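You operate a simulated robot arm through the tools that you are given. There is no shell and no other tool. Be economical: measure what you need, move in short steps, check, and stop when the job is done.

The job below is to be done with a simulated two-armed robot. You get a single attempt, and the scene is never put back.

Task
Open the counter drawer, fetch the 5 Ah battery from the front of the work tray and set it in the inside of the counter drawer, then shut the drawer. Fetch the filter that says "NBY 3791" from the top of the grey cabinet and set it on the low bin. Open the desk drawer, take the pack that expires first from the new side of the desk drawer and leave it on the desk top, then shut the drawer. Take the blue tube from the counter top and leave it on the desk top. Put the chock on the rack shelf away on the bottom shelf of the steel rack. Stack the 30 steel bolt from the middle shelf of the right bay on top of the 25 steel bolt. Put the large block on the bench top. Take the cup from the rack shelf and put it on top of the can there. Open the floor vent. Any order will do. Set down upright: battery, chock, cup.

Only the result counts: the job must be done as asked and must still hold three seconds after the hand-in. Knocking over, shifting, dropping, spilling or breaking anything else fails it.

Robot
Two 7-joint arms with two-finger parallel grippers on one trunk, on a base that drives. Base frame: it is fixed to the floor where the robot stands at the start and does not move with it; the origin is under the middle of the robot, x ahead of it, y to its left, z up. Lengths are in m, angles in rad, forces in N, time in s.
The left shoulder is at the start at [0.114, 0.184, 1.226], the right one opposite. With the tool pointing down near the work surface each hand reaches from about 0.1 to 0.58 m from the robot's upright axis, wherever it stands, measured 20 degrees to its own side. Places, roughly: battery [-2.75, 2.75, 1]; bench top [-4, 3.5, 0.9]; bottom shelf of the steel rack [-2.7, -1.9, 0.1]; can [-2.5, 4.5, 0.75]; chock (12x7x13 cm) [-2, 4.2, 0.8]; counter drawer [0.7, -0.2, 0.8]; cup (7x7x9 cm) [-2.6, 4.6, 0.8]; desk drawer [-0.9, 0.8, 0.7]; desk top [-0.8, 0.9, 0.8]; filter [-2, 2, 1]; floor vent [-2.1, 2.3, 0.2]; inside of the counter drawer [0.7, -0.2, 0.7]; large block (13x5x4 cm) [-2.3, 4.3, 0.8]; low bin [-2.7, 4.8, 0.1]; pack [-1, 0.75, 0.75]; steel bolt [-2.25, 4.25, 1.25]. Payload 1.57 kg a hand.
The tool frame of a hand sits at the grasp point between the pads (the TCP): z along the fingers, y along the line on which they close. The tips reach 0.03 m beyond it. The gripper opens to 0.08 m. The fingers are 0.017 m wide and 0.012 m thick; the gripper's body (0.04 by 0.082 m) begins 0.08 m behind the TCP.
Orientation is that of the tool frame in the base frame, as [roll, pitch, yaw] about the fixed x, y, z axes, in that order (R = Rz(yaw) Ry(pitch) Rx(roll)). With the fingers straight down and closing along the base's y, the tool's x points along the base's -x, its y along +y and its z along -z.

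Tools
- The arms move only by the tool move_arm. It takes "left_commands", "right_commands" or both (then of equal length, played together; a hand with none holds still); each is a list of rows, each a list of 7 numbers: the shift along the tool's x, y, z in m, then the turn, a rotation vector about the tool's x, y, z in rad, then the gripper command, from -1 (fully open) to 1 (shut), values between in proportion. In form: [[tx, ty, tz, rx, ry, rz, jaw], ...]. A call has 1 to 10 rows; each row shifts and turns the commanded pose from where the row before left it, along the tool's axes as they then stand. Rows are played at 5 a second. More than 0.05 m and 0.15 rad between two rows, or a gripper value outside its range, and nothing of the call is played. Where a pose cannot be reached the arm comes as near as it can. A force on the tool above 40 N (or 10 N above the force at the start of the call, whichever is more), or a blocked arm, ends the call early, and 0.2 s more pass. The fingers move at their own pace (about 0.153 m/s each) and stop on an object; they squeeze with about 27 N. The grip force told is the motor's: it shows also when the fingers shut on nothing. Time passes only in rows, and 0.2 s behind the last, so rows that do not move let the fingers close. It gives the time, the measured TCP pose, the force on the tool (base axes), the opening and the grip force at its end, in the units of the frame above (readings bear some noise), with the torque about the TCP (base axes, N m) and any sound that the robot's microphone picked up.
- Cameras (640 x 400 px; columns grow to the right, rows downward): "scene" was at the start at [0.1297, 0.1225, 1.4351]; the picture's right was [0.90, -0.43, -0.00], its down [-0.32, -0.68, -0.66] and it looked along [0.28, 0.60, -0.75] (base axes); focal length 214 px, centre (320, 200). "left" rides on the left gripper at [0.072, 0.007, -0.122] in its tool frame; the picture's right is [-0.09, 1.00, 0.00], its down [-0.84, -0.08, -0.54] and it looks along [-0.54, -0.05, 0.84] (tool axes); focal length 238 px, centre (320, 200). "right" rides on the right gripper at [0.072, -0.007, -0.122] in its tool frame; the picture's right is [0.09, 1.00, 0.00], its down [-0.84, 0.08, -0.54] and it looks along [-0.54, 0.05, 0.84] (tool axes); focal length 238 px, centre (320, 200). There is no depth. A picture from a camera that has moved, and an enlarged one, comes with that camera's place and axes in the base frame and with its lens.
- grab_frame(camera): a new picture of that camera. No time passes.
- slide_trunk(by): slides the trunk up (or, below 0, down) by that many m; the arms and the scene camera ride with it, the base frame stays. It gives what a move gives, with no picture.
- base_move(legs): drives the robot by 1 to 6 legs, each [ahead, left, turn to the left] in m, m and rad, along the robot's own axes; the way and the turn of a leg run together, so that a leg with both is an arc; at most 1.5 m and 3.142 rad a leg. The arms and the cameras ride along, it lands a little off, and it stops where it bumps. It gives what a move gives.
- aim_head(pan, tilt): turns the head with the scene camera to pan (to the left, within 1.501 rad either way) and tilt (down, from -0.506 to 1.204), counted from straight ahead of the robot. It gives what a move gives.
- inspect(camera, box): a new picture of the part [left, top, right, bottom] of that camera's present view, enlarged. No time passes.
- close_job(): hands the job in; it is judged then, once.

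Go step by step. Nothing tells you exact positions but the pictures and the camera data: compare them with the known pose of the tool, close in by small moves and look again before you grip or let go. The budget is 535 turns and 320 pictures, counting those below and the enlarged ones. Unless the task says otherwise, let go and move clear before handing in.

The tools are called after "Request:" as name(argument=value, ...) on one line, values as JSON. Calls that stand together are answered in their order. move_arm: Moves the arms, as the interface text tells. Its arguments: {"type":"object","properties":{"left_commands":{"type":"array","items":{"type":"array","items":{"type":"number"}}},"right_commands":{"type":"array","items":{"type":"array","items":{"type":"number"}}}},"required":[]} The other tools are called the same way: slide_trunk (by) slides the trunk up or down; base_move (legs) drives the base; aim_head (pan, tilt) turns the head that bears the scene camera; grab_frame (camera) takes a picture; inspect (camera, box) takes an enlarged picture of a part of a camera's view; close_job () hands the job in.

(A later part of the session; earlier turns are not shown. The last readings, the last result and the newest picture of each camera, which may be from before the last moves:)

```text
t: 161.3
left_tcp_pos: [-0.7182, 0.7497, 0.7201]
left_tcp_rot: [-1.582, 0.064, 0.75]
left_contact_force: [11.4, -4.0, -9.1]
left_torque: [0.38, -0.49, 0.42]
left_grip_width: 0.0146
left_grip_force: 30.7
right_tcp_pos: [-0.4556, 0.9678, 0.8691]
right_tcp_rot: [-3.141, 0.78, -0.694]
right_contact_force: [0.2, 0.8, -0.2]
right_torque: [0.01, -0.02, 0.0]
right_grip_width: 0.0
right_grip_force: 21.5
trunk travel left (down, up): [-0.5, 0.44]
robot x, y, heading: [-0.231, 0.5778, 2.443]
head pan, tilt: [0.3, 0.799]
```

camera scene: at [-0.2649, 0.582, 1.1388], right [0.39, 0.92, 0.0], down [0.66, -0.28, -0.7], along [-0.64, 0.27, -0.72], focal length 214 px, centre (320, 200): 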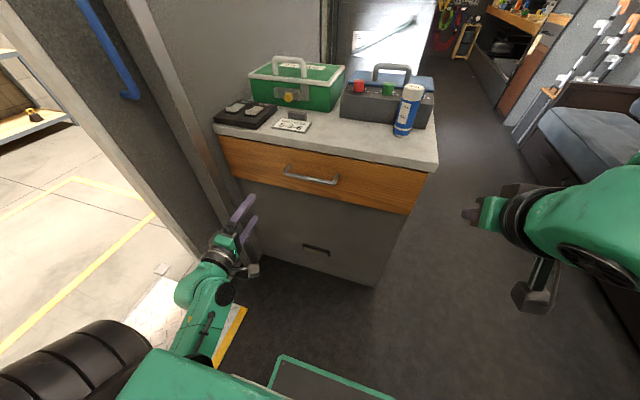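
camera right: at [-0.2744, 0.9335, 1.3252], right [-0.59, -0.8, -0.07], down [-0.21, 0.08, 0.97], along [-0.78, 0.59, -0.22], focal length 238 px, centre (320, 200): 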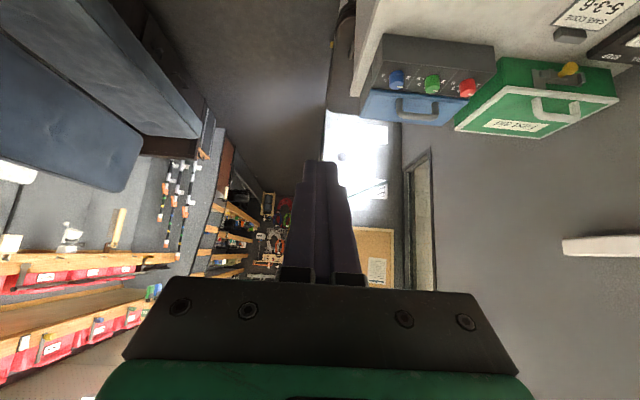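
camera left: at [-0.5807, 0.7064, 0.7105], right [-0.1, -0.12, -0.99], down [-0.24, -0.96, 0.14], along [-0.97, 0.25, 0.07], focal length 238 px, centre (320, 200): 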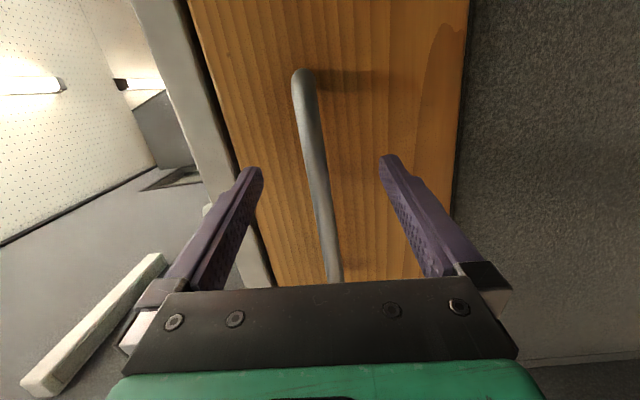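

Handle gripped. Pull the drawer open by backing the base.

Request:
base_move(legs=[[-0.2, 0, 0]])

Request:
grab_frame(camera="scene")

```text
t: 162.9
left_tcp_pos: [-0.5669, 0.6192, 0.7204]
left_tcp_rot: [-1.579, 0.063, 0.753]
left_contact_force: [-5.6, -5.0, -23.1]
left_torque: [0.2, -0.54, 0.65]
left_grip_width: 0.0148
left_grip_force: 30.9
right_tcp_pos: [-0.3033, 0.8402, 0.8686]
right_tcp_rot: [-3.138, 0.777, -0.691]
right_contact_force: [-0.6, 0.1, 0.0]
right_torque: [0.02, 0.04, -0.02]
right_grip_width: 0.0003
right_grip_force: 21.7
trunk travel left (down, up): [-0.5, 0.44]
robot x, y, heading: [-0.0746, 0.4559, 2.449]
head pan, tilt: [0.3, 0.799]
```

```text
244 pictures are left
camera scene: at [-0.1909, 0.5165, 1.1383], right [0.38, 0.92, 0.0], down [0.66, -0.28, -0.69], along [-0.64, 0.27, -0.72], focal length 214 px, centre (320, 200)
```

scene: 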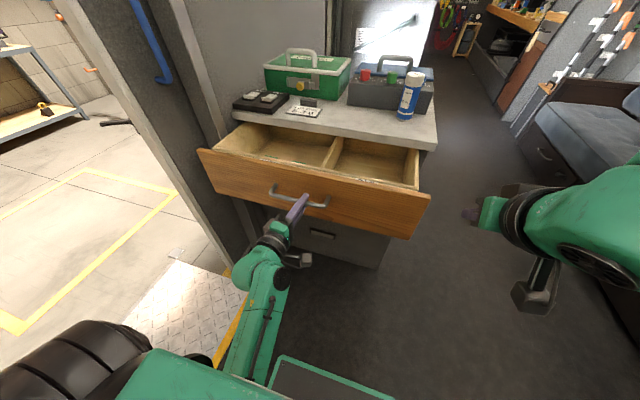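

Drawer has two compartments. Pull a little more, then release and view inside.

Request:
base_move(legs=[[-0.05, 0, 0]])

Request:
move_arm(left_commands=[[0, 0, 0, 0, 0, 0, -1], [0, 0, 0, 0, 0, 0, -1], [0, 0, 0, 0, 0, 0, -1]])

Request:
base_move(legs=[[-0.1, 0, 0]])

Request:
slide_trunk(by=0.4)

Request:
grab_frame(camera="scene")

```text
t: 163.8
left_tcp_pos: [-0.5281, 0.5857, 0.7204]
left_tcp_rot: [-1.581, 0.067, 0.751]
left_contact_force: [-5.7, -5.5, -14.9]
left_torque: [0.3, -0.51, 0.82]
left_grip_width: 0.0147
left_grip_force: 30.4
right_tcp_pos: [-0.2648, 0.8065, 0.8688]
right_tcp_rot: [-3.138, 0.78, -0.69]
right_contact_force: [-0.8, -0.2, -0.5]
right_torque: [0.05, 0.0, -0.02]
right_grip_width: 0.0
right_grip_force: 21.3
trunk travel left (down, up): [-0.5, 0.44]
robot x, y, heading: [-0.0345, 0.4175, 2.443]
head pan, tilt: [0.3, 0.799]
```

```text
t: 164.7
left_tcp_pos: [-0.5268, 0.5872, 0.7206]
left_tcp_rot: [-1.58, 0.07, 0.754]
left_contact_force: [0.2, -0.4, 0.3]
left_torque: [0.03, -0.03, -0.04]
left_grip_width: 0.08
left_grip_force: 0.0
right_tcp_pos: [-0.2627, 0.8078, 0.8698]
right_tcp_rot: [-3.14, 0.779, -0.693]
right_contact_force: [0.5, 0.6, 0.3]
right_torque: [0.01, 0.01, 0.01]
right_grip_width: 0.0
right_grip_force: 20.9
trunk travel left (down, up): [-0.5, 0.44]
robot x, y, heading: [-0.038, 0.4206, 2.447]
head pan, tilt: [0.3, 0.799]
```

```text
t: 165.8
left_tcp_pos: [-0.449, 0.5244, 0.7219]
left_tcp_rot: [-1.578, 0.069, 0.751]
left_contact_force: [0.4, 0.0, -1.3]
left_torque: [-0.01, -0.02, 0.03]
left_grip_width: 0.0801
left_grip_force: 0.0
right_tcp_pos: [-0.1846, 0.7428, 0.8694]
right_tcp_rot: [3.141, 0.779, -0.695]
right_contact_force: [0.0, -0.4, 1.1]
right_torque: [-0.01, 0.04, -0.03]
right_grip_width: 0.0
right_grip_force: 21.1
trunk travel left (down, up): [-0.5, 0.44]
robot x, y, heading: [0.0403, 0.3526, 2.446]
head pan, tilt: [0.3, 0.799]
```

```text
t: 169.6
left_tcp_pos: [-0.4494, 0.5242, 1.1214]
left_tcp_rot: [-1.578, 0.068, 0.75]
left_contact_force: [-0.2, 0.7, 0.5]
left_torque: [0.02, -0.02, 0.02]
left_grip_width: 0.0802
left_grip_force: 0.1
right_tcp_pos: [-0.1849, 0.7441, 1.2683]
right_tcp_rot: [3.142, 0.778, -0.694]
right_contact_force: [0.4, -1.3, -0.1]
right_torque: [-0.03, -0.02, 0.02]
right_grip_width: 0.0
right_grip_force: 21.3
trunk travel left (down, up): [-0.9, 0.04]
robot x, y, heading: [0.0386, 0.3556, 2.446]
head pan, tilt: [0.3, 0.799]
```

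```text
243 pictures are left
camera scene: at [-0.0719, 0.4208, 1.5388], right [0.39, 0.92, 0.0], down [0.66, -0.28, -0.7], along [-0.64, 0.27, -0.72], focal length 214 px, centre (320, 200)
```

scene: 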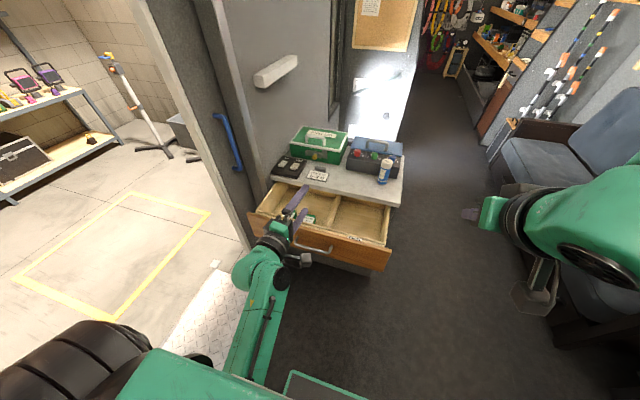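

Drawer is well open. Unroll and point the left hand down again (reverse of the earlier motion) so I can see and later reach in.

Request:
move_arm(left_commands=[[0, 0, 0, 0, 0, 0.15, -1], [0, 0, 0, 0, 0, 0.15, -1], [0, 0, 0, 0, 0, 0.15, -1], [0, 0, 0, 0, 0, 0.15, -1], [0, 0, 0, 0, 0, 0.15, -1], [0, 0, 0, 0, 0, 0.15, -1], [0, 0, 0, 0, 0, 0.15, -1], [0, 0, 0, 0, 0, 0.15, -1], [0, 0, 0, 0, 0, 0.15, -1], [0, 0, 0, 0, 0, 0.15, -1]])

Request:
move_arm(left_commands=[[0, 0, 0, 0, 0.15, 0, -1], [0, 0, 0, 0, 0.15, 0, -1], [0, 0, 0, 0, 0.15, 0, -1], [0, 0, 0, 0, 0.15, 0, -1], [0, 0, 0, 0, 0.15, 0, -1], [0, 0, 0, 0, 0.15, 0, -1], [0, 0, 0, 0, 0.15, 0, -1], [0, 0, 0, 0, 0.15, 0, -1], [0, 0, 0, 0, 0.15, 0, -1], [0, 0, 0, 0, 0.1, 0, -1]])

Request:
grab_frame(camera="scene")

Request:
grab_frame(camera="left")

```text
t: 171.8
left_tcp_pos: [-0.4483, 0.5243, 1.1204]
left_tcp_rot: [-3.13, 1.564, -0.807]
left_contact_force: [0.3, -0.6, 0.0]
left_torque: [-0.01, -0.01, -0.01]
left_grip_width: 0.08
left_grip_force: 0.1
right_tcp_pos: [-0.1847, 0.7436, 1.2693]
right_tcp_rot: [-3.14, 0.781, -0.694]
right_contact_force: [0.1, 1.1, 0.1]
right_torque: [-0.02, 0.01, -0.01]
right_grip_width: 0.0
right_grip_force: 21.3
trunk travel left (down, up): [-0.9, 0.04]
robot x, y, heading: [0.0359, 0.3624, 2.45]
head pan, tilt: [0.3, 0.799]
```

```text
t: 174.0
left_tcp_pos: [-0.4487, 0.5253, 1.1207]
left_tcp_rot: [-3.14, 0.111, -0.817]
left_contact_force: [0.5, -0.4, -0.1]
left_torque: [0.01, -0.01, 0.01]
left_grip_width: 0.08
left_grip_force: 0.0
right_tcp_pos: [-0.1852, 0.7446, 1.2689]
right_tcp_rot: [3.141, 0.779, -0.695]
right_contact_force: [0.2, 0.3, 0.2]
right_torque: [-0.01, 0.0, 0.02]
right_grip_width: 0.0
right_grip_force: 21.4
trunk travel left (down, up): [-0.9, 0.04]
robot x, y, heading: [0.0377, 0.357, 2.444]
head pan, tilt: [0.3, 0.799]
```

```text
242 pictures are left
camera scene: at [-0.0718, 0.4221, 1.5388], right [0.39, 0.92, 0.0], down [0.66, -0.28, -0.7], along [-0.64, 0.27, -0.72], focal length 214 px, centre (320, 200)
```

scene: 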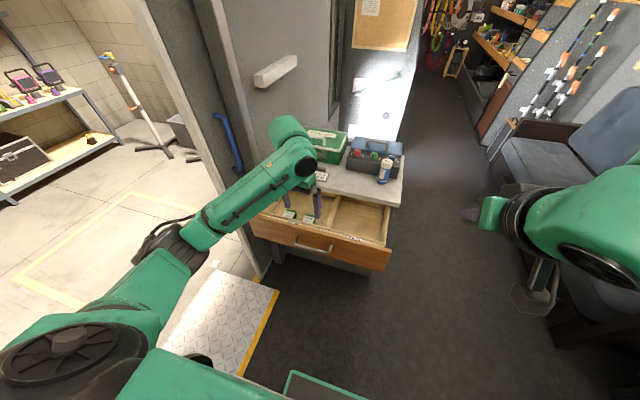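

```text
241 pictures are left
camera left: at [-0.3962, 0.4575, 1.2351], right [-0.79, -0.61, 0.01], down [-0.47, 0.62, 0.63], along [-0.39, 0.49, -0.78], focal length 238 px, centre (320, 200)
```

left: 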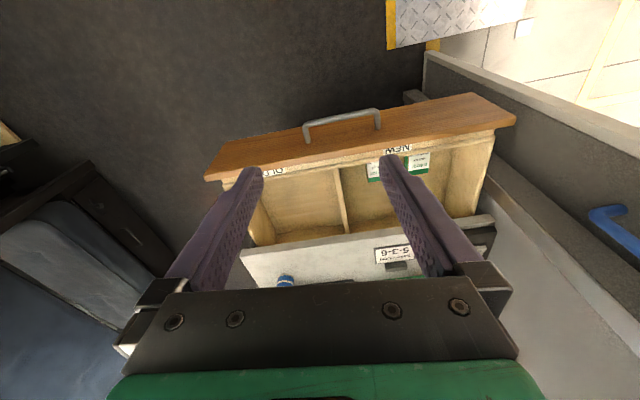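

The NEW compartment holds packs near the front. Zoom in on labels.

Request:
inspect(camera="left", box=[350, 130, 446, 190])

Request:
inspect(camera="scene", box=[240, 180, 400, 280])

```text
6.67 times, centred on (398, 160) of left
camera zoom: at [-0.3962, 0.4575, 1.2351], right [-0.79, -0.61, 0.01], down [-0.47, 0.62, 0.63], along [-0.39, 0.49, -0.78], focal length 1589 px, centre (-200, 467)
```

zoom: 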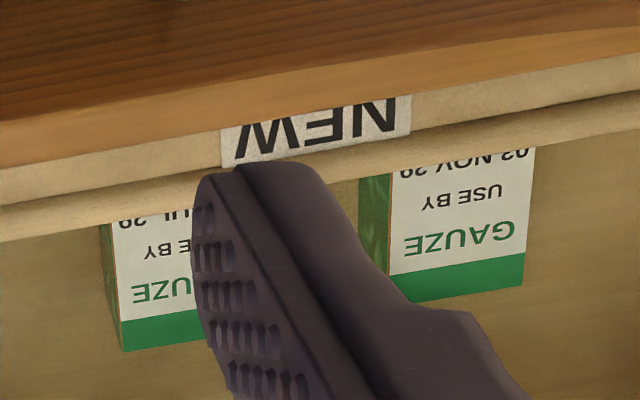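

```text
4.00 times, centred on (320, 230) of scene
camera zoom: at [-0.0718, 0.4221, 1.5388], right [0.39, 0.92, 0.0], down [0.66, -0.28, -0.7], along [-0.64, 0.27, -0.72], focal length 858 px, centre (320, 80)
```

zoom: 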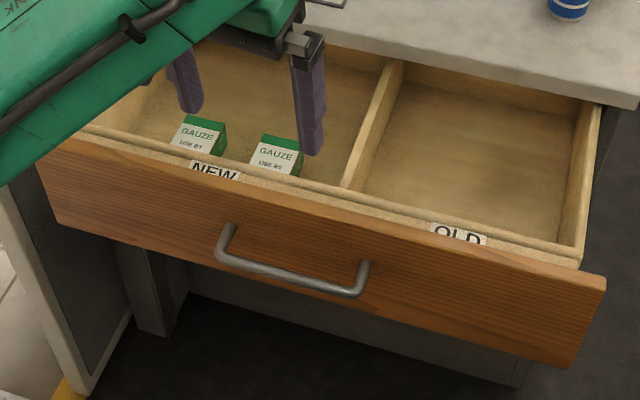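

One label reads NOV 29, the other JUL 29; I need a clear look. Drive forward so the hand is above the drawer.

Request:
base_move(legs=[[0.25, 0, 0]])

Request:
move_arm(left_commands=[[0.04, 0, 0, 0, 0.1, 0, -1], [0.04, 0.02, 0, 0, 0, 0, -1], [0.04, 0.02, 0, 0, 0, 0, -1]])

Request:
grab_frame(camera="left")

```text
t: 175.9
left_tcp_pos: [-0.6403, 0.6816, 1.1225]
left_tcp_rot: [-3.141, 0.115, -0.816]
left_contact_force: [0.0, 0.5, 0.6]
left_torque: [0.01, 0.0, -0.01]
left_grip_width: 0.0798
left_grip_force: 0.1
right_tcp_pos: [-0.3777, 0.9023, 1.2709]
right_tcp_rot: [-3.141, 0.78, -0.691]
right_contact_force: [0.0, 0.1, -0.5]
right_torque: [0.01, 0.01, 0.02]
right_grip_width: 0.0
right_grip_force: 21.6
trunk travel left (down, up): [-0.9, 0.04]
robot x, y, heading: [-0.1523, 0.5185, 2.451]
head pan, tilt: [0.3, 0.799]
```

```text
t: 176.7
left_tcp_pos: [-0.59, 0.5645, 1.1176]
left_tcp_rot: [-3.138, 0.014, -0.816]
left_contact_force: [-0.9, -0.6, 0.1]
left_torque: [0.03, 0.02, 0.01]
left_grip_width: 0.0798
left_grip_force: 0.0
right_tcp_pos: [-0.3786, 0.9011, 1.27]
right_tcp_rot: [-3.138, 0.782, -0.69]
right_contact_force: [-0.1, 0.1, -0.1]
right_torque: [0.05, -0.01, 0.0]
right_grip_width: 0.0
right_grip_force: 21.5
trunk travel left (down, up): [-0.9, 0.04]
robot x, y, heading: [-0.1558, 0.5181, 2.448]
head pan, tilt: [0.3, 0.799]
```

```text
238 pictures are left
camera left: at [-0.5452, 0.5057, 1.2391], right [-0.79, -0.61, 0.0], down [-0.51, 0.66, 0.55], along [-0.34, 0.44, -0.83], focal length 238 px, centre (320, 200)
```

left: 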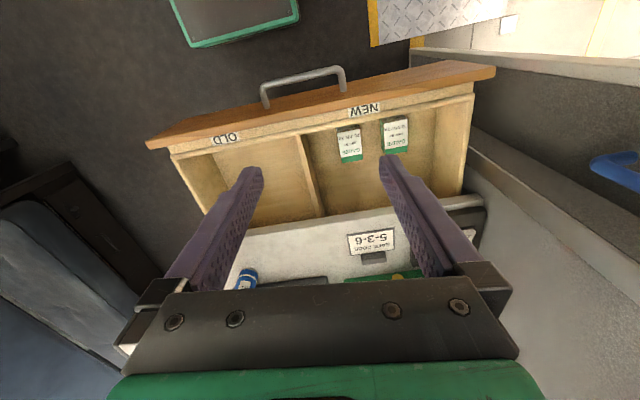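

Request:
inspect(camera="left", box=[328, 110, 424, 170])

```text
6.67 times, centred on (376, 140) of left
camera zoom: at [-0.5452, 0.5057, 1.2391], right [-0.79, -0.61, 0.0], down [-0.51, 0.66, 0.55], along [-0.34, 0.44, -0.83], focal length 1589 px, centre (-53, 600)
```

zoom: 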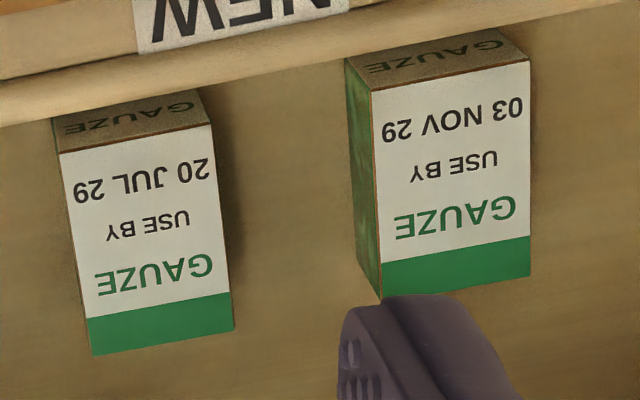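

The pack "20 JUL 29" (robot's right one) expires first. Align over it at ≈[-0.733, 0.63] and descend partway.

Request:
move_arm(left_commands=[[0, 0, 0, 0, 0.01, -0.12, -1], [-0.04, 0.01, 0.02, 0, 0, 0, -1], [-0.04, 0.01, 0.02, 0, 0, 0, -1], [-0.04, 0.01, 0.02, 0, 0, 0, -1], [-0.03, 0.01, 0.03, 0, 0, 0, -1], [0, 0, 0.04, 0, 0, 0, -1], [0, 0, 0.04, 0, 0, 0, -1], [0, 0, 0.04, 0, 0, 0, -1]])

Request:
grab_frame(camera="left")

```text
t: 178.5
left_tcp_pos: [-0.7306, 0.6356, 0.9052]
left_tcp_rot: [-3.137, 0.003, -0.697]
left_contact_force: [-0.2, 0.0, -0.4]
left_torque: [0.01, -0.01, 0.01]
left_grip_width: 0.08
left_grip_force: 0.0
right_tcp_pos: [-0.3804, 0.9051, 1.2693]
right_tcp_rot: [-3.141, 0.777, -0.692]
right_contact_force: [-0.5, 0.4, -0.7]
right_torque: [0.0, 0.0, 0.03]
right_grip_width: 0.0001
right_grip_force: 21.5
trunk travel left (down, up): [-0.9, 0.04]
robot x, y, heading: [-0.1518, 0.5149, 2.45]
head pan, tilt: [0.3, 0.799]
```

```text
236 pictures are left
camera left: at [-0.6797, 0.5834, 1.0272], right [-0.71, -0.7, 0.0], down [-0.59, 0.59, 0.54], along [-0.38, 0.39, -0.84], focal length 238 px, centre (320, 200)
```

left: 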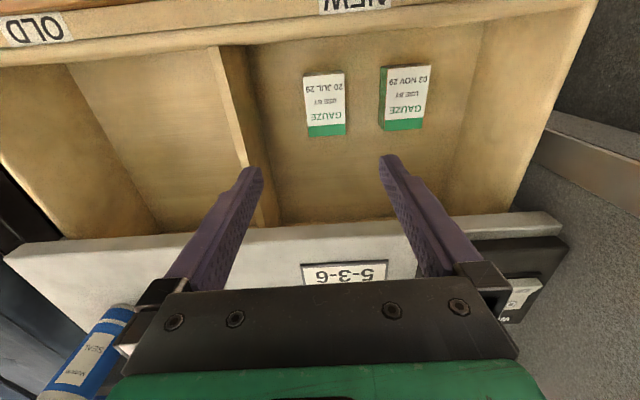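

Directly above it. Descend.

Request:
move_arm(left_commands=[[0, 0, 0.04, 0, 0, 0, -1], [0, 0, 0.04, 0, 0, 0, -1], [0, 0, 0.04, 0, 0, 0, -1], [0, 0, 0.04, 0, 0, 0, -1]])

Request:
grab_frame(camera="left")

```text
t: 179.5
left_tcp_pos: [-0.7008, 0.6177, 0.7687]
left_tcp_rot: [-3.138, 0.004, -0.698]
left_contact_force: [0.2, 0.0, -0.6]
left_torque: [0.02, 0.0, -0.03]
left_grip_width: 0.08
left_grip_force: 0.1
left hand out of reach, approached as far as the arm can: row 3, 4
right_tcp_pos: [-0.379, 0.9025, 1.27]
right_tcp_rot: [-3.141, 0.78, -0.691]
right_contact_force: [-0.6, 0.1, 0.0]
right_torque: [-0.01, -0.03, 0.03]
right_grip_width: 0.0
right_grip_force: 21.1
trunk travel left (down, up): [-0.9, 0.04]
robot x, y, heading: [-0.1521, 0.5172, 2.45]
head pan, tilt: [0.3, 0.799]
```

```text
235 pictures are left
camera left: at [-0.6502, 0.5647, 0.8899], right [-0.71, -0.7, 0.0], down [-0.59, 0.59, 0.55], along [-0.38, 0.39, -0.84], focal length 238 px, centre (320, 200)
```

left: 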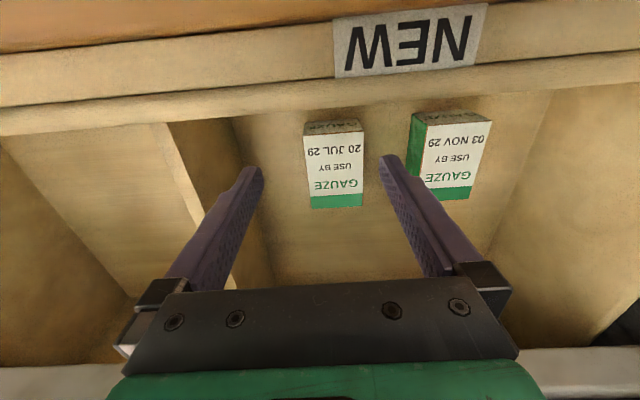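

Reach ended because the shoulder is high. Raise the hand, lower the trunk, realign.

Request:
move_arm(left_commands=[[0, 0, -0.05, 0, 0, 0, -1], [0, 0, -0.05, 0, 0, 0, -1]])

Request:
slide_trunk(by=-0.12)

Request:
grab_frame(camera="left")

```text
t: 180.1
left_tcp_pos: [-0.7016, 0.6173, 0.768]
left_tcp_rot: [-3.139, 0.002, -0.695]
left_contact_force: [-0.6, 0.4, -0.1]
left_torque: [0.0, 0.0, 0.0]
left_grip_width: 0.08
left_grip_force: 0.0
left hand out of reach, approached as far as the arm can: row 1, 2
right_tcp_pos: [-0.3789, 0.903, 1.2694]
right_tcp_rot: [3.142, 0.778, -0.69]
right_contact_force: [0.6, 0.1, -0.1]
right_torque: [-0.02, 0.01, -0.03]
right_grip_width: 0.0002
right_grip_force: 21.0
trunk travel left (down, up): [-0.9, 0.04]
robot x, y, heading: [-0.1547, 0.5183, 2.449]
head pan, tilt: [0.3, 0.799]
```

```text
t: 181.2
left_tcp_pos: [-0.7007, 0.6192, 0.6711]
left_tcp_rot: [3.141, 0.002, -0.695]
left_contact_force: [3.0, 1.1, 9.6]
left_torque: [-0.68, -0.2, 0.21]
left_grip_width: 0.08
left_grip_force: 0.0
right_tcp_pos: [-0.3783, 0.9034, 1.1692]
right_tcp_rot: [3.142, 0.78, -0.694]
right_contact_force: [-0.1, -0.1, 0.2]
right_torque: [-0.01, -0.01, 0.02]
right_grip_width: 0.0
right_grip_force: 20.7
trunk travel left (down, up): [-0.799, 0.141]
robot x, y, heading: [-0.1524, 0.5171, 2.452]
head pan, tilt: [0.3, 0.799]
stopped: the force on the tool passed its limit (the readings are from after the stop); the commanded pose is now the measured one
```

```text
234 pictures are left
camera left: at [-0.6509, 0.5668, 0.7929], right [-0.71, -0.71, 0.0], down [-0.59, 0.6, 0.54], along [-0.38, 0.38, -0.84], focal length 238 px, centre (320, 200)
```

left: 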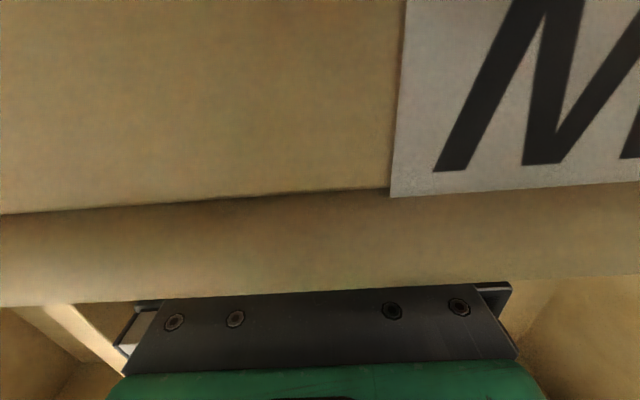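

The fingertips touched the drawer floor (z≈0.64), the right height. Raise a hair, shift to the pack's middle and look from the scene camera.

Request:
move_arm(left_commands=[[0, 0, -0.012, 0, 0, 0, -1], [-0.012, 0.006, 0, 0, 0, 0, -1], [-0.013, 0.006, 0, 0, 0, 0, -1]])

Request:
grab_frame(camera="left")

Request:
inspect(camera="scene", box=[160, 120, 400, 270])

```text
t: 182.0
left_tcp_pos: [-0.7164, 0.6172, 0.6849]
left_tcp_rot: [-3.14, 0.0, -0.693]
left_contact_force: [-0.2, -0.2, 0.7]
left_torque: [0.03, -0.03, 0.01]
left_grip_width: 0.0803
left_grip_force: 0.1
left hand out of reach, approached as far as the arm can: row 2, 3
right_tcp_pos: [-0.38, 0.9024, 1.1686]
right_tcp_rot: [-3.139, 0.78, -0.689]
right_contact_force: [0.3, -0.5, -0.3]
right_torque: [-0.01, -0.01, -0.01]
right_grip_width: 0.0
right_grip_force: 21.4
trunk travel left (down, up): [-0.799, 0.141]
robot x, y, heading: [-0.1523, 0.5191, 2.451]
head pan, tilt: [0.3, 0.799]
```

```text
233 pictures are left
camera left: at [-0.6673, 0.5651, 0.8075], right [-0.71, -0.71, 0.0], down [-0.59, 0.59, 0.54], along [-0.38, 0.38, -0.84], focal length 238 px, centre (320, 200)
```

left: 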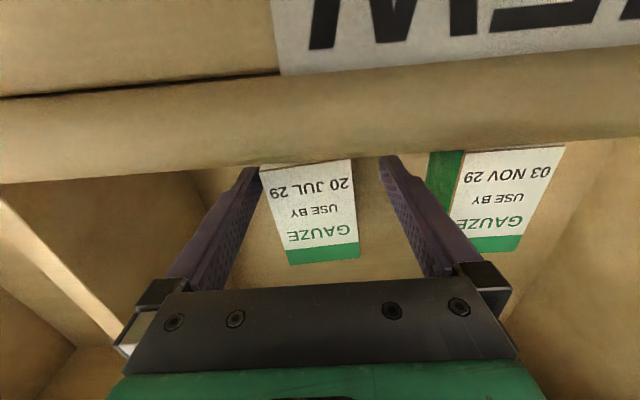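

```text
2.67 times, centred on (280, 195) of scene
camera zoom: at [-0.266, 0.5804, 1.4379], right [0.38, 0.92, 0.0], down [0.66, -0.27, -0.7], along [-0.64, 0.27, -0.72], focal length 572 px, centre (427, 213)
```

zoom: 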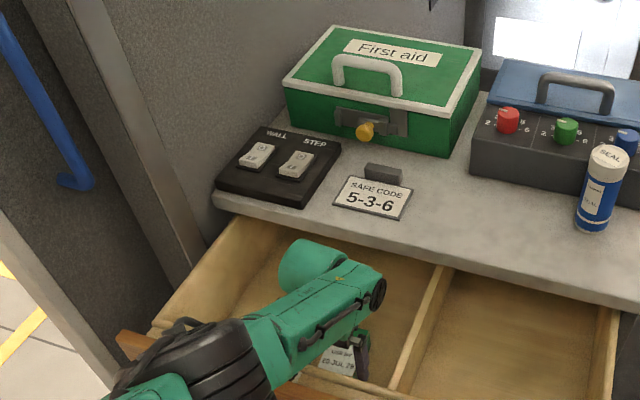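

The pack is centred between the fingers. Lower a touch and close.

Request:
move_arm(left_commands=[[0, 0, 0.008, 0, 0, 0, -1], [0, 0, 0, 0, 0, 0, 0.3], [0, 0, 0, 0, 0, 0, 1], [0, 0, 0, 0, 0, 0, 1], [0, 0, 0, 0, 0, 0, 1]])

Request:
grab_frame(camera="left")

```text
t: 183.2
left_tcp_pos: [-0.7153, 0.6172, 0.6787]
left_tcp_rot: [-3.138, 0.002, -0.697]
left_contact_force: [-0.7, 0.4, 3.1]
left_torque: [-0.02, 0.12, 0.02]
left_grip_width: 0.0549
left_grip_force: 26.8
left hand out of reach, approached as far as the arm can: row 1
right_tcp_pos: [-0.3791, 0.9034, 1.1682]
right_tcp_rot: [3.141, 0.778, -0.691]
right_contact_force: [1.6, -0.7, 0.0]
right_torque: [-0.02, -0.04, -0.02]
right_grip_width: 0.0001
right_grip_force: 21.7
trunk travel left (down, up): [-0.799, 0.141]
robot x, y, heading: [-0.1524, 0.518, 2.449]
head pan, tilt: [0.3, 0.799]
```

```text
231 pictures are left
camera left: at [-0.6634, 0.5649, 0.8016], right [-0.71, -0.7, 0.0], down [-0.59, 0.6, 0.54], along [-0.38, 0.39, -0.84], focal length 238 px, centre (320, 200)
```

left: 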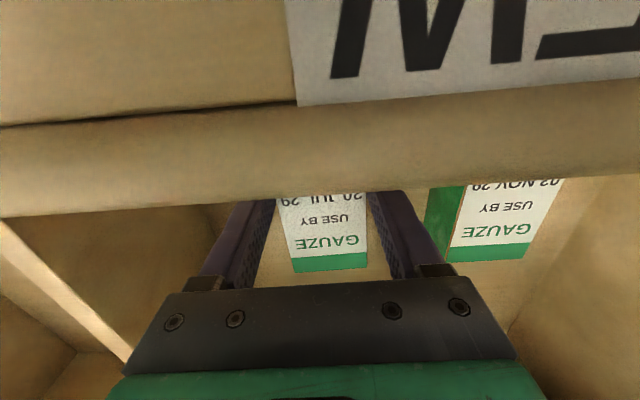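

Pack gripped (5.5 cm). Lift it out: hand up, then trunk up.

Request:
move_arm(left_commands=[[0, 0, -0.02, 0, 0, 0, 1], [0, 0, -0.03, 0, 0, 0, 1], [0, 0, -0.04, 0, 0, 0, 1], [0, 0, -0.05, 0, 0, 0, 1], [0, 0, -0.05, 0, 0, 0, 1]])

Request:
slide_trunk(by=0.08)

Request:
grab_frame(camera="left")

```text
t: 184.4
left_tcp_pos: [-0.7135, 0.6192, 0.8707]
left_tcp_rot: [3.141, -0.002, -0.696]
left_contact_force: [0.4, -0.1, -0.2]
left_torque: [-0.01, 0.01, 0.0]
left_grip_width: 0.055
left_grip_force: 27.4
right_tcp_pos: [-0.3781, 0.9031, 1.1689]
right_tcp_rot: [-3.14, 0.778, -0.691]
right_contact_force: [0.0, -0.2, 0.2]
right_torque: [-0.01, 0.0, 0.0]
right_grip_width: 0.0001
right_grip_force: 21.1
trunk travel left (down, up): [-0.799, 0.141]
robot x, y, heading: [-0.1561, 0.5169, 2.448]
head pan, tilt: [0.3, 0.799]
```

```text
t: 185.6
left_tcp_pos: [-0.714, 0.6169, 0.9496]
left_tcp_rot: [-3.139, -0.002, -0.696]
left_contact_force: [0.4, 0.3, -0.3]
left_torque: [0.01, 0.01, 0.02]
left_grip_width: 0.0552
left_grip_force: 26.8
right_tcp_pos: [-0.3803, 0.9039, 1.2491]
right_tcp_rot: [-3.14, 0.778, -0.69]
right_contact_force: [-1.0, 0.5, -0.5]
right_torque: [-0.01, 0.0, 0.03]
right_grip_width: 0.0001
right_grip_force: 21.5
trunk travel left (down, up): [-0.879, 0.061]
robot x, y, heading: [-0.1538, 0.5156, 2.446]
head pan, tilt: [0.3, 0.799]
```

```text
230 pictures are left
camera left: at [-0.6636, 0.5674, 1.0725], right [-0.71, -0.71, 0.0], down [-0.59, 0.6, 0.54], along [-0.38, 0.38, -0.84], focal length 238 px, centre (320, 200)
```

left: 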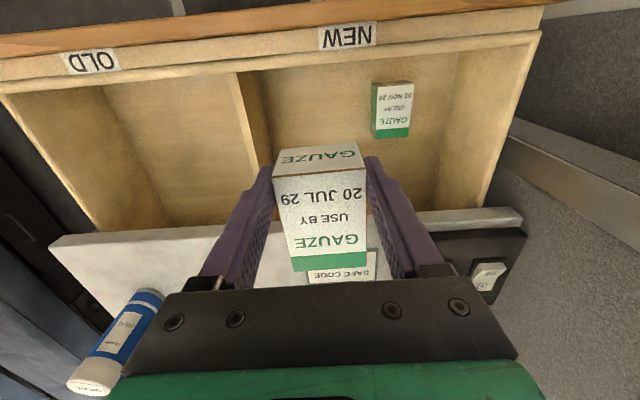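

Pack held; the OTHER pack stays. Now I'll back up and push the drawer shut with the closed right hand: raise/retract the left hand first.

Request:
move_arm(left_commands=[[0, 0, -0.05, 0, 0, 0, 1], [0, 0, -0.05, 0, 0, 0, 1], [0.03, 0, -0.04, 0, 0, 0, 1], [0.04, 0, -0.03, 0, 0, 0, 1]])

Request:
base_move(legs=[[-0.15, 0, 0], [0, 0.12, 0]])

Request:
slide_trunk(by=-0.25)

Request:
move_arm(right_commands=[[0.03, 0.025, 0.03, 0, 0, 0, 1], [0.03, 0.025, 0.03, 0, 0, 0, 1], [0.03, 0.025, 0.03, 0, 0, 0, 1], [0.03, 0.025, 0.03, 0, 0, 0, 1], [0.03, 0.02, 0.03, 0, 0, 0, 1], [0.03, 0.02, 0.03, 0, 0, 0, 1], [0.02, 0, 0.02, 0, 0, 0, 1]])

Request:
grab_frame(camera="scene")

```text
t: 186.6
left_tcp_pos: [-0.6557, 0.5705, 1.121]
left_tcp_rot: [-3.141, 0.001, -0.697]
left_contact_force: [0.9, -0.2, -0.5]
left_torque: [-0.01, 0.0, -0.03]
left_grip_width: 0.0551
left_grip_force: 26.9
right_tcp_pos: [-0.3772, 0.9001, 1.2502]
right_tcp_rot: [-3.141, 0.78, -0.689]
right_contact_force: [-0.1, 0.1, -0.7]
right_torque: [-0.02, 0.04, -0.02]
right_grip_width: 0.0001
right_grip_force: 21.4
trunk travel left (down, up): [-0.879, 0.061]
robot x, y, heading: [-0.1509, 0.5201, 2.447]
head pan, tilt: [0.3, 0.799]
```

```text
t: 188.8
left_tcp_pos: [-0.6164, 0.3879, 1.1212]
left_tcp_rot: [3.139, 0.001, -0.697]
left_contact_force: [0.4, -0.3, -0.5]
left_torque: [0.0, 0.04, -0.02]
left_grip_width: 0.0551
left_grip_force: 26.1
right_tcp_pos: [-0.3373, 0.7162, 1.2474]
right_tcp_rot: [3.137, 0.779, -0.693]
right_contact_force: [0.2, 0.8, 0.6]
right_torque: [-0.03, 0.03, 0.0]
right_grip_width: 0.0
right_grip_force: 21.2
trunk travel left (down, up): [-0.879, 0.061]
robot x, y, heading: [-0.1144, 0.3279, 2.448]
head pan, tilt: [0.3, 0.799]
```

```text
t: 191.4
left_tcp_pos: [-0.6192, 0.3861, 0.8695]
left_tcp_rot: [-3.14, -0.002, -0.694]
left_contact_force: [0.5, -0.8, -0.5]
left_torque: [-0.02, 0.01, 0.02]
left_grip_width: 0.0552
left_grip_force: 27.0
right_tcp_pos: [-0.3397, 0.7149, 0.9986]
right_tcp_rot: [-3.14, 0.778, -0.691]
right_contact_force: [-0.8, 0.3, 0.2]
right_torque: [0.01, 0.01, 0.02]
right_grip_width: 0.0
right_grip_force: 21.0
trunk travel left (down, up): [-0.629, 0.311]
robot x, y, heading: [-0.114, 0.3299, 2.448]
head pan, tilt: [0.3, 0.799]
```

```text
t: 193.0
left_tcp_pos: [-0.618, 0.3863, 0.8694]
left_tcp_rot: [-3.141, -0.001, -0.696]
left_contact_force: [-0.5, 0.7, -0.1]
left_torque: [-0.01, -0.04, -0.01]
left_grip_width: 0.0555
left_grip_force: 26.8
right_tcp_pos: [-0.4278, 0.6071, 0.7154]
right_tcp_rot: [-3.141, 0.778, -0.693]
right_contact_force: [0.6, 1.0, -0.6]
right_torque: [0.03, 0.0, 0.06]
right_grip_width: 0.0
right_grip_force: 21.1
trunk travel left (down, up): [-0.629, 0.311]
robot x, y, heading: [-0.1133, 0.3293, 2.448]
head pan, tilt: [0.3, 0.799]
```

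```text
229 pictures are left
camera scene: at [-0.2257, 0.3933, 1.2679], right [0.38, 0.92, 0.0], down [0.66, -0.27, -0.7], along [-0.64, 0.27, -0.72], focal length 214 px, centre (320, 200)
```

scene: 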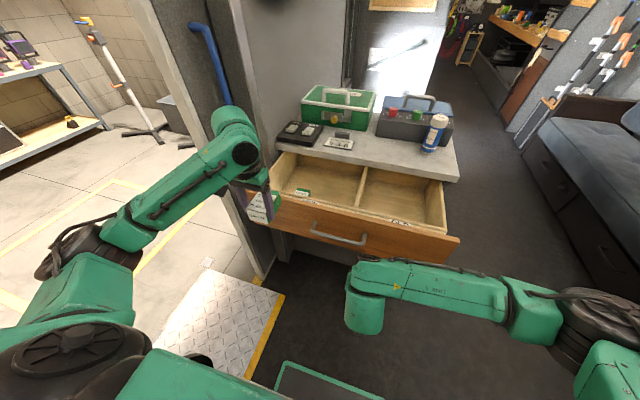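

Left hand is clear at the side; right hand is in front of the drawer face. Shift slightly right of the handle and push with the base.

Request:
move_arm(right_commands=[[0, -0.03, 0, 0, 0, 0, 1]])

Request:
base_move(legs=[[0.2, 0, 0]])

Request:
grab_frame(camera="scene")

```text
t: 193.4
left_tcp_pos: [-0.6183, 0.3875, 0.8703]
left_tcp_rot: [3.141, 0.002, -0.696]
left_contact_force: [-0.6, -0.5, -0.7]
left_torque: [0.01, -0.01, -0.01]
left_grip_width: 0.055
left_grip_force: 26.7
right_tcp_pos: [-0.4075, 0.6313, 0.7153]
right_tcp_rot: [3.14, 0.778, -0.693]
right_contact_force: [0.6, 0.0, 1.0]
right_torque: [-0.03, -0.01, 0.0]
right_grip_width: 0.0
right_grip_force: 21.4
trunk travel left (down, up): [-0.629, 0.311]
robot x, y, heading: [-0.1189, 0.328, 2.448]
head pan, tilt: [0.3, 0.799]
```

```text
t: 195.0
left_tcp_pos: [-0.7731, 0.5179, 0.8703]
left_tcp_rot: [-3.14, -0.002, -0.702]
left_contact_force: [0.1, -0.5, -1.1]
left_torque: [-0.01, -0.03, -0.01]
left_grip_width: 0.0552
left_grip_force: 27.3
right_tcp_pos: [-0.5597, 0.7615, 0.7161]
right_tcp_rot: [-3.139, 0.779, -0.699]
right_contact_force: [-0.8, 0.1, -0.2]
right_torque: [0.02, 0.01, 0.01]
right_grip_width: 0.0001
right_grip_force: 21.1
trunk travel left (down, up): [-0.629, 0.311]
robot x, y, heading: [-0.2712, 0.4603, 2.445]
head pan, tilt: [0.3, 0.799]
```

```text
228 pictures are left
camera scene: at [-0.3792, 0.5221, 1.2679], right [0.39, 0.92, 0.0], down [0.66, -0.28, -0.7], along [-0.64, 0.27, -0.72], focal length 214 px, centre (320, 200)
```

scene: 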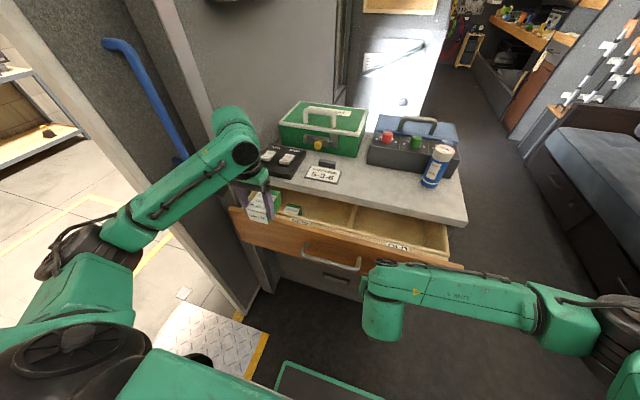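

Drawer is closing. Raise the left hand a bit for safety and continue pushing.

Request:
move_arm(left_commands=[[0.03, 0, -0.04, 0, 0, 0, 1], [0.03, 0, -0.04, 0, 0, 0, 1]])

Request:
base_move(legs=[[0.1, 0, 0]])

Request:
grab_frame(camera="scene")

```text
t: 195.6
left_tcp_pos: [-0.7259, 0.4761, 0.9492]
left_tcp_rot: [-3.139, -0.002, -0.703]
left_contact_force: [0.1, 0.1, -0.6]
left_torque: [-0.02, 0.01, -0.05]
left_grip_width: 0.0552
left_grip_force: 27.1
right_tcp_pos: [-0.5601, 0.7606, 0.7156]
right_tcp_rot: [-3.141, 0.778, -0.699]
right_contact_force: [-0.3, 0.3, -0.5]
right_torque: [0.01, 0.02, -0.01]
right_grip_width: 0.0001
right_grip_force: 21.7
trunk travel left (down, up): [-0.629, 0.311]
robot x, y, heading: [-0.2673, 0.4578, 2.445]
head pan, tilt: [0.3, 0.799]
```

```text
t: 196.7
left_tcp_pos: [-0.8035, 0.5409, 0.949]
left_tcp_rot: [-3.14, -0.002, -0.702]
left_contact_force: [0.2, -0.2, -1.2]
left_torque: [-0.02, -0.03, -0.01]
left_grip_width: 0.0551
left_grip_force: 27.0
right_tcp_pos: [-0.6359, 0.8254, 0.7167]
right_tcp_rot: [-3.14, 0.778, -0.698]
right_contact_force: [-0.2, 0.8, -0.5]
right_torque: [0.0, 0.0, 0.01]
right_grip_width: 0.0002
right_grip_force: 21.4
trunk travel left (down, up): [-0.629, 0.311]
robot x, y, heading: [-0.3432, 0.5205, 2.445]
head pan, tilt: [0.3, 0.799]
```

```text
227 pictures are left
camera scene: at [-0.4557, 0.5865, 1.2679], right [0.39, 0.92, 0.0], down [0.66, -0.28, -0.7], along [-0.64, 0.27, -0.72], focal length 214 px, centre (320, 200)
```

scene: 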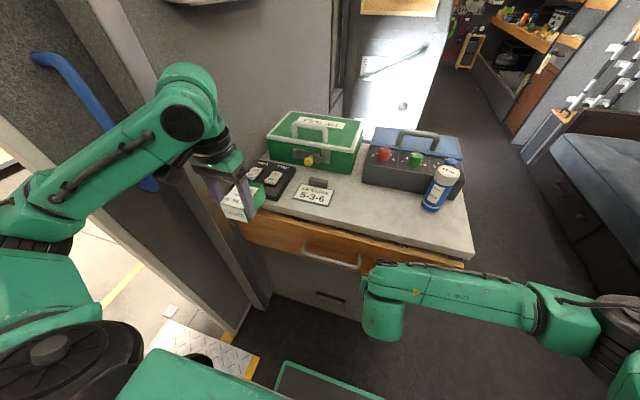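

Request:
base_move(legs=[[0.05, 0, 0]])

Request:
grab_frame(camera="scene")

```text
t: 197.7
left_tcp_pos: [-0.8363, 0.5692, 0.948]
left_tcp_rot: [3.141, -0.003, -0.705]
left_contact_force: [0.3, -0.2, -0.1]
left_torque: [-0.02, 0.02, 0.01]
left_grip_width: 0.055
left_grip_force: 27.1
right_tcp_pos: [-0.6674, 0.8482, 0.7158]
right_tcp_rot: [3.14, 0.768, -0.698]
right_contact_force: [1.0, -1.7, -1.4]
right_torque: [-0.06, -0.03, 0.02]
right_grip_width: 0.0
right_grip_force: 21.1
trunk travel left (down, up): [-0.629, 0.311]
robot x, y, heading: [-0.3786, 0.5508, 2.442]
head pan, tilt: [0.3, 0.799]
stopped in leg 1: the force on the tool passed its limit (the readings are from after the stop); the commanded pose is now the measured one
```

```text
226 pictures are left
camera scene: at [-0.4881, 0.6141, 1.2679], right [0.39, 0.92, 0.0], down [0.66, -0.28, -0.7], along [-0.64, 0.27, -0.72], focal length 214 px, centre (320, 200)
```

scene: 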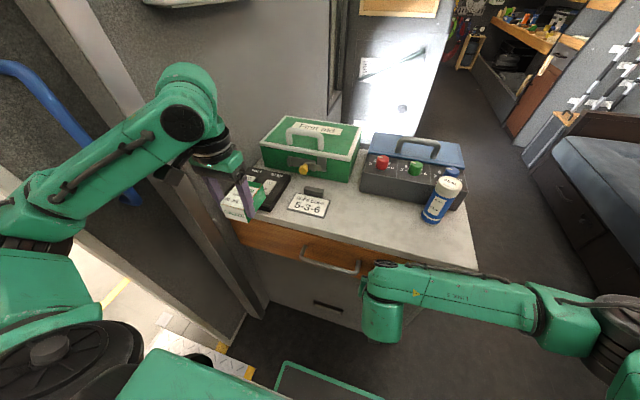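

Drawer is shut (force stop). Back off slightly, retract the right hand, and shift right so the left hand can set the pack on the desk's free strip.

Request:
base_move(legs=[[-0.08, 0, 0], [0, -0.17, 0]])

Request:
move_arm(right_commands=[[0, 0, -0.05, 0, 0, 0, 1], [-0.02, 0, -0.04, 0, 0, 0, 1], [-0.02, 0, -0.04, 0, 0, 0, 1], [-0.02, -0.02, -0.04, 0, 0, 0, 1], [0, -0.03, -0.04, 0, 0, 0, 1], [0, -0.03, -0.03, 0, 0, 0, 1]])

Request:
base_move(legs=[[0.1, 0, 0]])

Request:
grab_frame(camera="scene")

```text
t: 199.8
left_tcp_pos: [-0.6667, 0.6454, 0.9491]
left_tcp_rot: [-3.14, -0.003, -0.706]
left_contact_force: [0.5, 0.1, -1.0]
left_torque: [-0.03, -0.04, -0.01]
left_grip_width: 0.0552
left_grip_force: 26.9
right_tcp_pos: [-0.4978, 0.9261, 0.7155]
right_tcp_rot: [3.141, 0.768, -0.698]
right_contact_force: [0.9, 0.5, -0.7]
right_torque: [-0.01, 0.0, 0.02]
right_grip_width: 0.0003
right_grip_force: 21.3
trunk travel left (down, up): [-0.629, 0.311]
robot x, y, heading: [-0.2079, 0.6281, 2.444]
head pan, tilt: [0.3, 0.799]
```

```text
t: 201.2
left_tcp_pos: [-0.6661, 0.6459, 0.9494]
left_tcp_rot: [-3.138, -0.002, -0.706]
left_contact_force: [-1.3, 0.8, -0.8]
left_torque: [0.0, -0.01, 0.0]
left_grip_width: 0.0547
left_grip_force: 27.1
right_tcp_pos: [-0.4262, 0.8933, 0.8803]
right_tcp_rot: [3.14, 0.768, -0.699]
right_contact_force: [0.1, 0.3, 0.6]
right_torque: [-0.03, 0.0, 0.02]
right_grip_width: 0.0
right_grip_force: 21.2
right hand out of reach, approached as far as the arm can: row 5, 6
trunk travel left (down, up): [-0.629, 0.311]
robot x, y, heading: [-0.2085, 0.6296, 2.443]
head pan, tilt: [0.3, 0.799]
```

```text
t: 202.4
left_tcp_pos: [-0.7427, 0.7116, 0.9491]
left_tcp_rot: [-3.14, -0.001, -0.705]
left_contact_force: [-0.7, 0.2, -0.7]
left_torque: [-0.06, -0.01, 0.0]
left_grip_width: 0.0554
left_grip_force: 27.2
right_tcp_pos: [-0.5026, 0.9567, 0.8812]
right_tcp_rot: [3.141, 0.767, -0.699]
right_contact_force: [-0.3, -0.5, 0.4]
right_torque: [0.02, 0.01, -0.04]
right_grip_width: 0.0
right_grip_force: 21.3
trunk travel left (down, up): [-0.629, 0.311]
robot x, y, heading: [-0.286, 0.691, 2.441]
head pan, tilt: [0.3, 0.799]
```

```text
225 pictures are left
camera scene: at [-0.395, 0.7557, 1.2679], right [0.39, 0.92, 0.0], down [0.66, -0.28, -0.7], along [-0.64, 0.27, -0.72], focal length 214 px, centre (320, 200)
```

scene: 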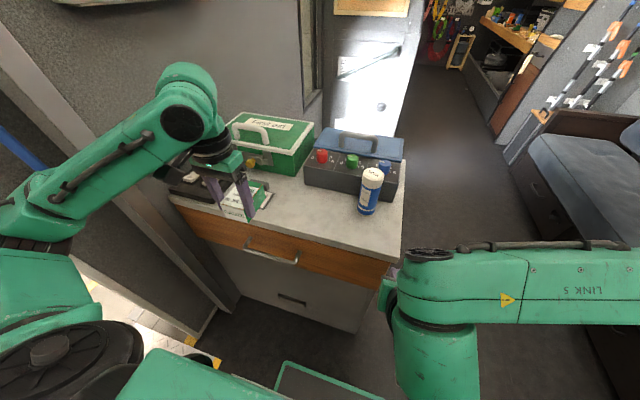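

Drawer shut flush. Move the pack over the free spot (≈[-0.79, 0.89]) and lower.

Request:
move_arm(left_commands=[[-0.035, -0.027, 0, 0, 0, 0, 1], [-0.038, -0.027, 0, 0, 0, 0, 1], [-0.038, -0.027, 0, 0, 0, 0, 1], [-0.038, -0.027, 0, 0, 0, 0, 1], [0, 0, 0.04, 0, 0, 0, 1], [0, 0, 0.04, 0, 0, 0, 1]])

Request:
grab_frame(camera="left")

Request:
inspect(camera="scene", box=[200, 110, 440, 260])

```text
t: 203.8
left_tcp_pos: [-0.7866, 0.8906, 0.8689]
left_tcp_rot: [-3.142, -0.001, -0.708]
left_contact_force: [0.0, 0.7, -0.9]
left_torque: [-0.02, -0.05, 0.0]
left_grip_width: 0.0551
left_grip_force: 26.9
right_tcp_pos: [-0.504, 0.9582, 0.88]
right_tcp_rot: [3.14, 0.768, -0.701]
right_contact_force: [0.0, 0.2, -0.1]
right_torque: [0.0, -0.04, -0.04]
right_grip_width: 0.0001
right_grip_force: 21.3
trunk travel left (down, up): [-0.629, 0.311]
robot x, y, heading: [-0.2838, 0.6927, 2.44]
head pan, tilt: [0.3, 0.799]
```

```text
224 pictures are left
camera left: at [-0.7359, 0.8383, 0.9924], right [-0.72, -0.7, 0.0], down [-0.59, 0.6, 0.54], along [-0.38, 0.39, -0.84], focal length 238 px, centre (320, 200)
```

left: 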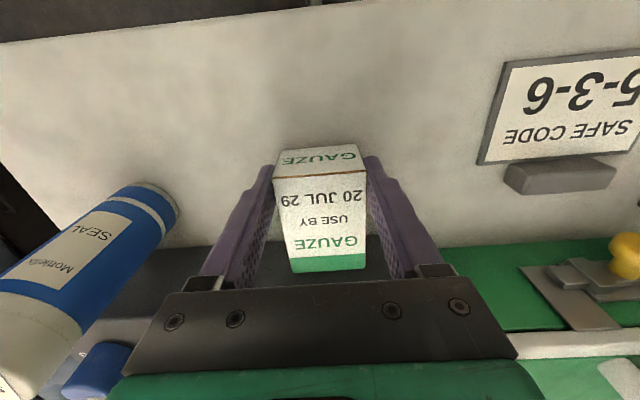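

```text
2.67 times, centred on (320, 185) of scene
camera zoom: at [-0.3955, 0.7565, 1.2679], right [0.39, 0.92, 0.0], down [0.66, -0.28, -0.7], along [-0.64, 0.27, -0.72], focal length 572 px, centre (320, 240)
```

zoom: 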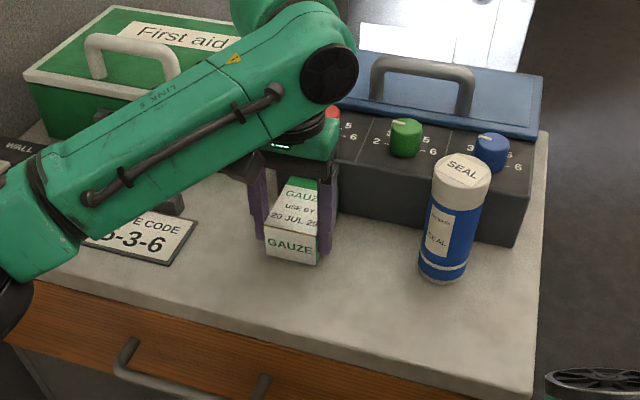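

Spot is clear; lower to contact and release.

Request:
move_arm(left_commands=[[0, 0, 0.025, 0, 0, 0, 1], [0, 0, 0.012, 0, 0, 0, 1], [0, 0, 0.006, 0, 0, 0, 1]])

```text
t: 204.2
left_tcp_pos: [-0.7871, 0.8907, 0.8622]
left_tcp_rot: [-3.137, 0.024, -0.707]
left_contact_force: [5.8, -3.2, 22.4]
left_torque: [-0.61, -0.32, 0.09]
left_grip_width: 0.055
left_grip_force: 27.6
right_tcp_pos: [-0.5007, 0.9563, 0.8818]
right_tcp_rot: [3.14, 0.773, -0.7]
right_contact_force: [-0.3, 0.3, -0.2]
right_torque: [0.0, -0.01, 0.02]
right_grip_width: 0.0002
right_grip_force: 21.0
trunk travel left (down, up): [-0.629, 0.311]
robot x, y, heading: [-0.283, 0.691, 2.445]
head pan, tilt: [0.3, 0.799]
stopped in row 2 (left hand): the force on the tool passed its limit (the readings are from after the stop); the commanded pose is now the measured one
```

Contact came earlier than expected; check what is touching.

Request:
grab_frame(camera="left")

Request:
inspect(camera="scene", box=[264, 120, 376, 220])

```text
222 pictures are left
camera left: at [-0.7346, 0.8366, 0.9813], right [-0.71, -0.7, 0.0], down [-0.58, 0.59, 0.56], along [-0.39, 0.4, -0.83], focal length 238 px, centre (320, 200)
```

left: 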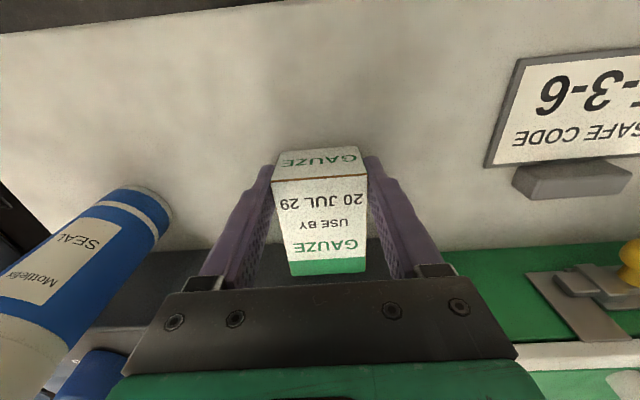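

```text
4.00 times, centred on (320, 170) of scene
camera zoom: at [-0.3923, 0.7544, 1.2685], right [0.39, 0.92, 0.0], down [0.66, -0.28, -0.7], along [-0.64, 0.27, -0.72], focal length 858 px, centre (320, 320)
```

zoom: 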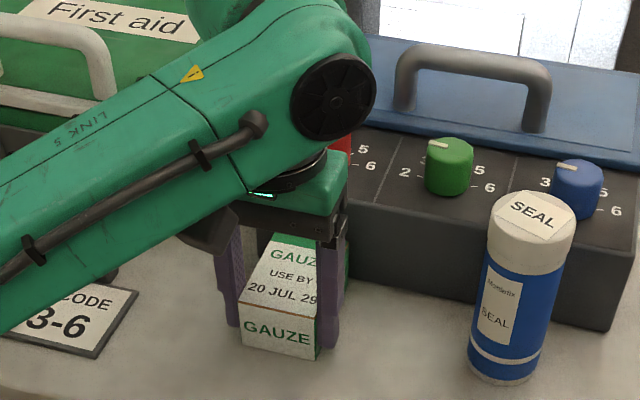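

The contact point is the pack's underside on the desk (desk top ≈0.81). Ease off, release, and lift away.

Request:
move_arm(left_commands=[[0, 0, -0.003, 0, 0, 0, 1], [0, 0, 0, 0, 0, 0, 0], [0, 0, 0, 0, 0, 0, -1], [0, 0, -0.03, 0, 0, 0, -1], [0, 0, -0.05, 0, 0, 0, -1], [0, 0, -0.05, 0, 0, 0, -1], [0.02, 0, -0.04, 0, 0, 0, -1]])

Request:
grab_frame(camera="left")

```text
t: 205.8
left_tcp_pos: [-0.7706, 0.8756, 1.0299]
left_tcp_rot: [-3.138, 0.019, -0.705]
left_contact_force: [0.7, -0.9, -0.4]
left_torque: [0.0, 0.04, 0.02]
left_grip_width: 0.0801
left_grip_force: 0.2
right_tcp_pos: [-0.5027, 0.9565, 0.882]
right_tcp_rot: [3.14, 0.77, -0.699]
right_contact_force: [0.3, -0.5, -0.1]
right_torque: [0.02, 0.07, 0.05]
right_grip_width: 0.0
right_grip_force: 20.7
trunk travel left (down, up): [-0.629, 0.311]
robot x, y, heading: [-0.2832, 0.6869, 2.441]
head pan, tilt: [0.3, 0.799]
```

```text
220 pictures are left
camera left: at [-0.7187, 0.8212, 1.1513], right [-0.71, -0.7, 0.0], down [-0.58, 0.59, 0.56], along [-0.39, 0.4, -0.83], focal length 238 px, centre (320, 200)
```

left: 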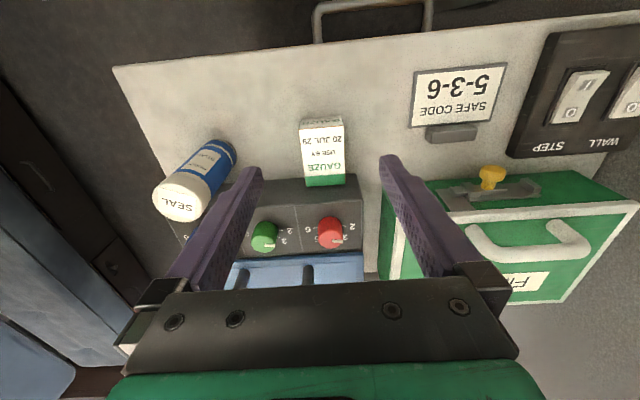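

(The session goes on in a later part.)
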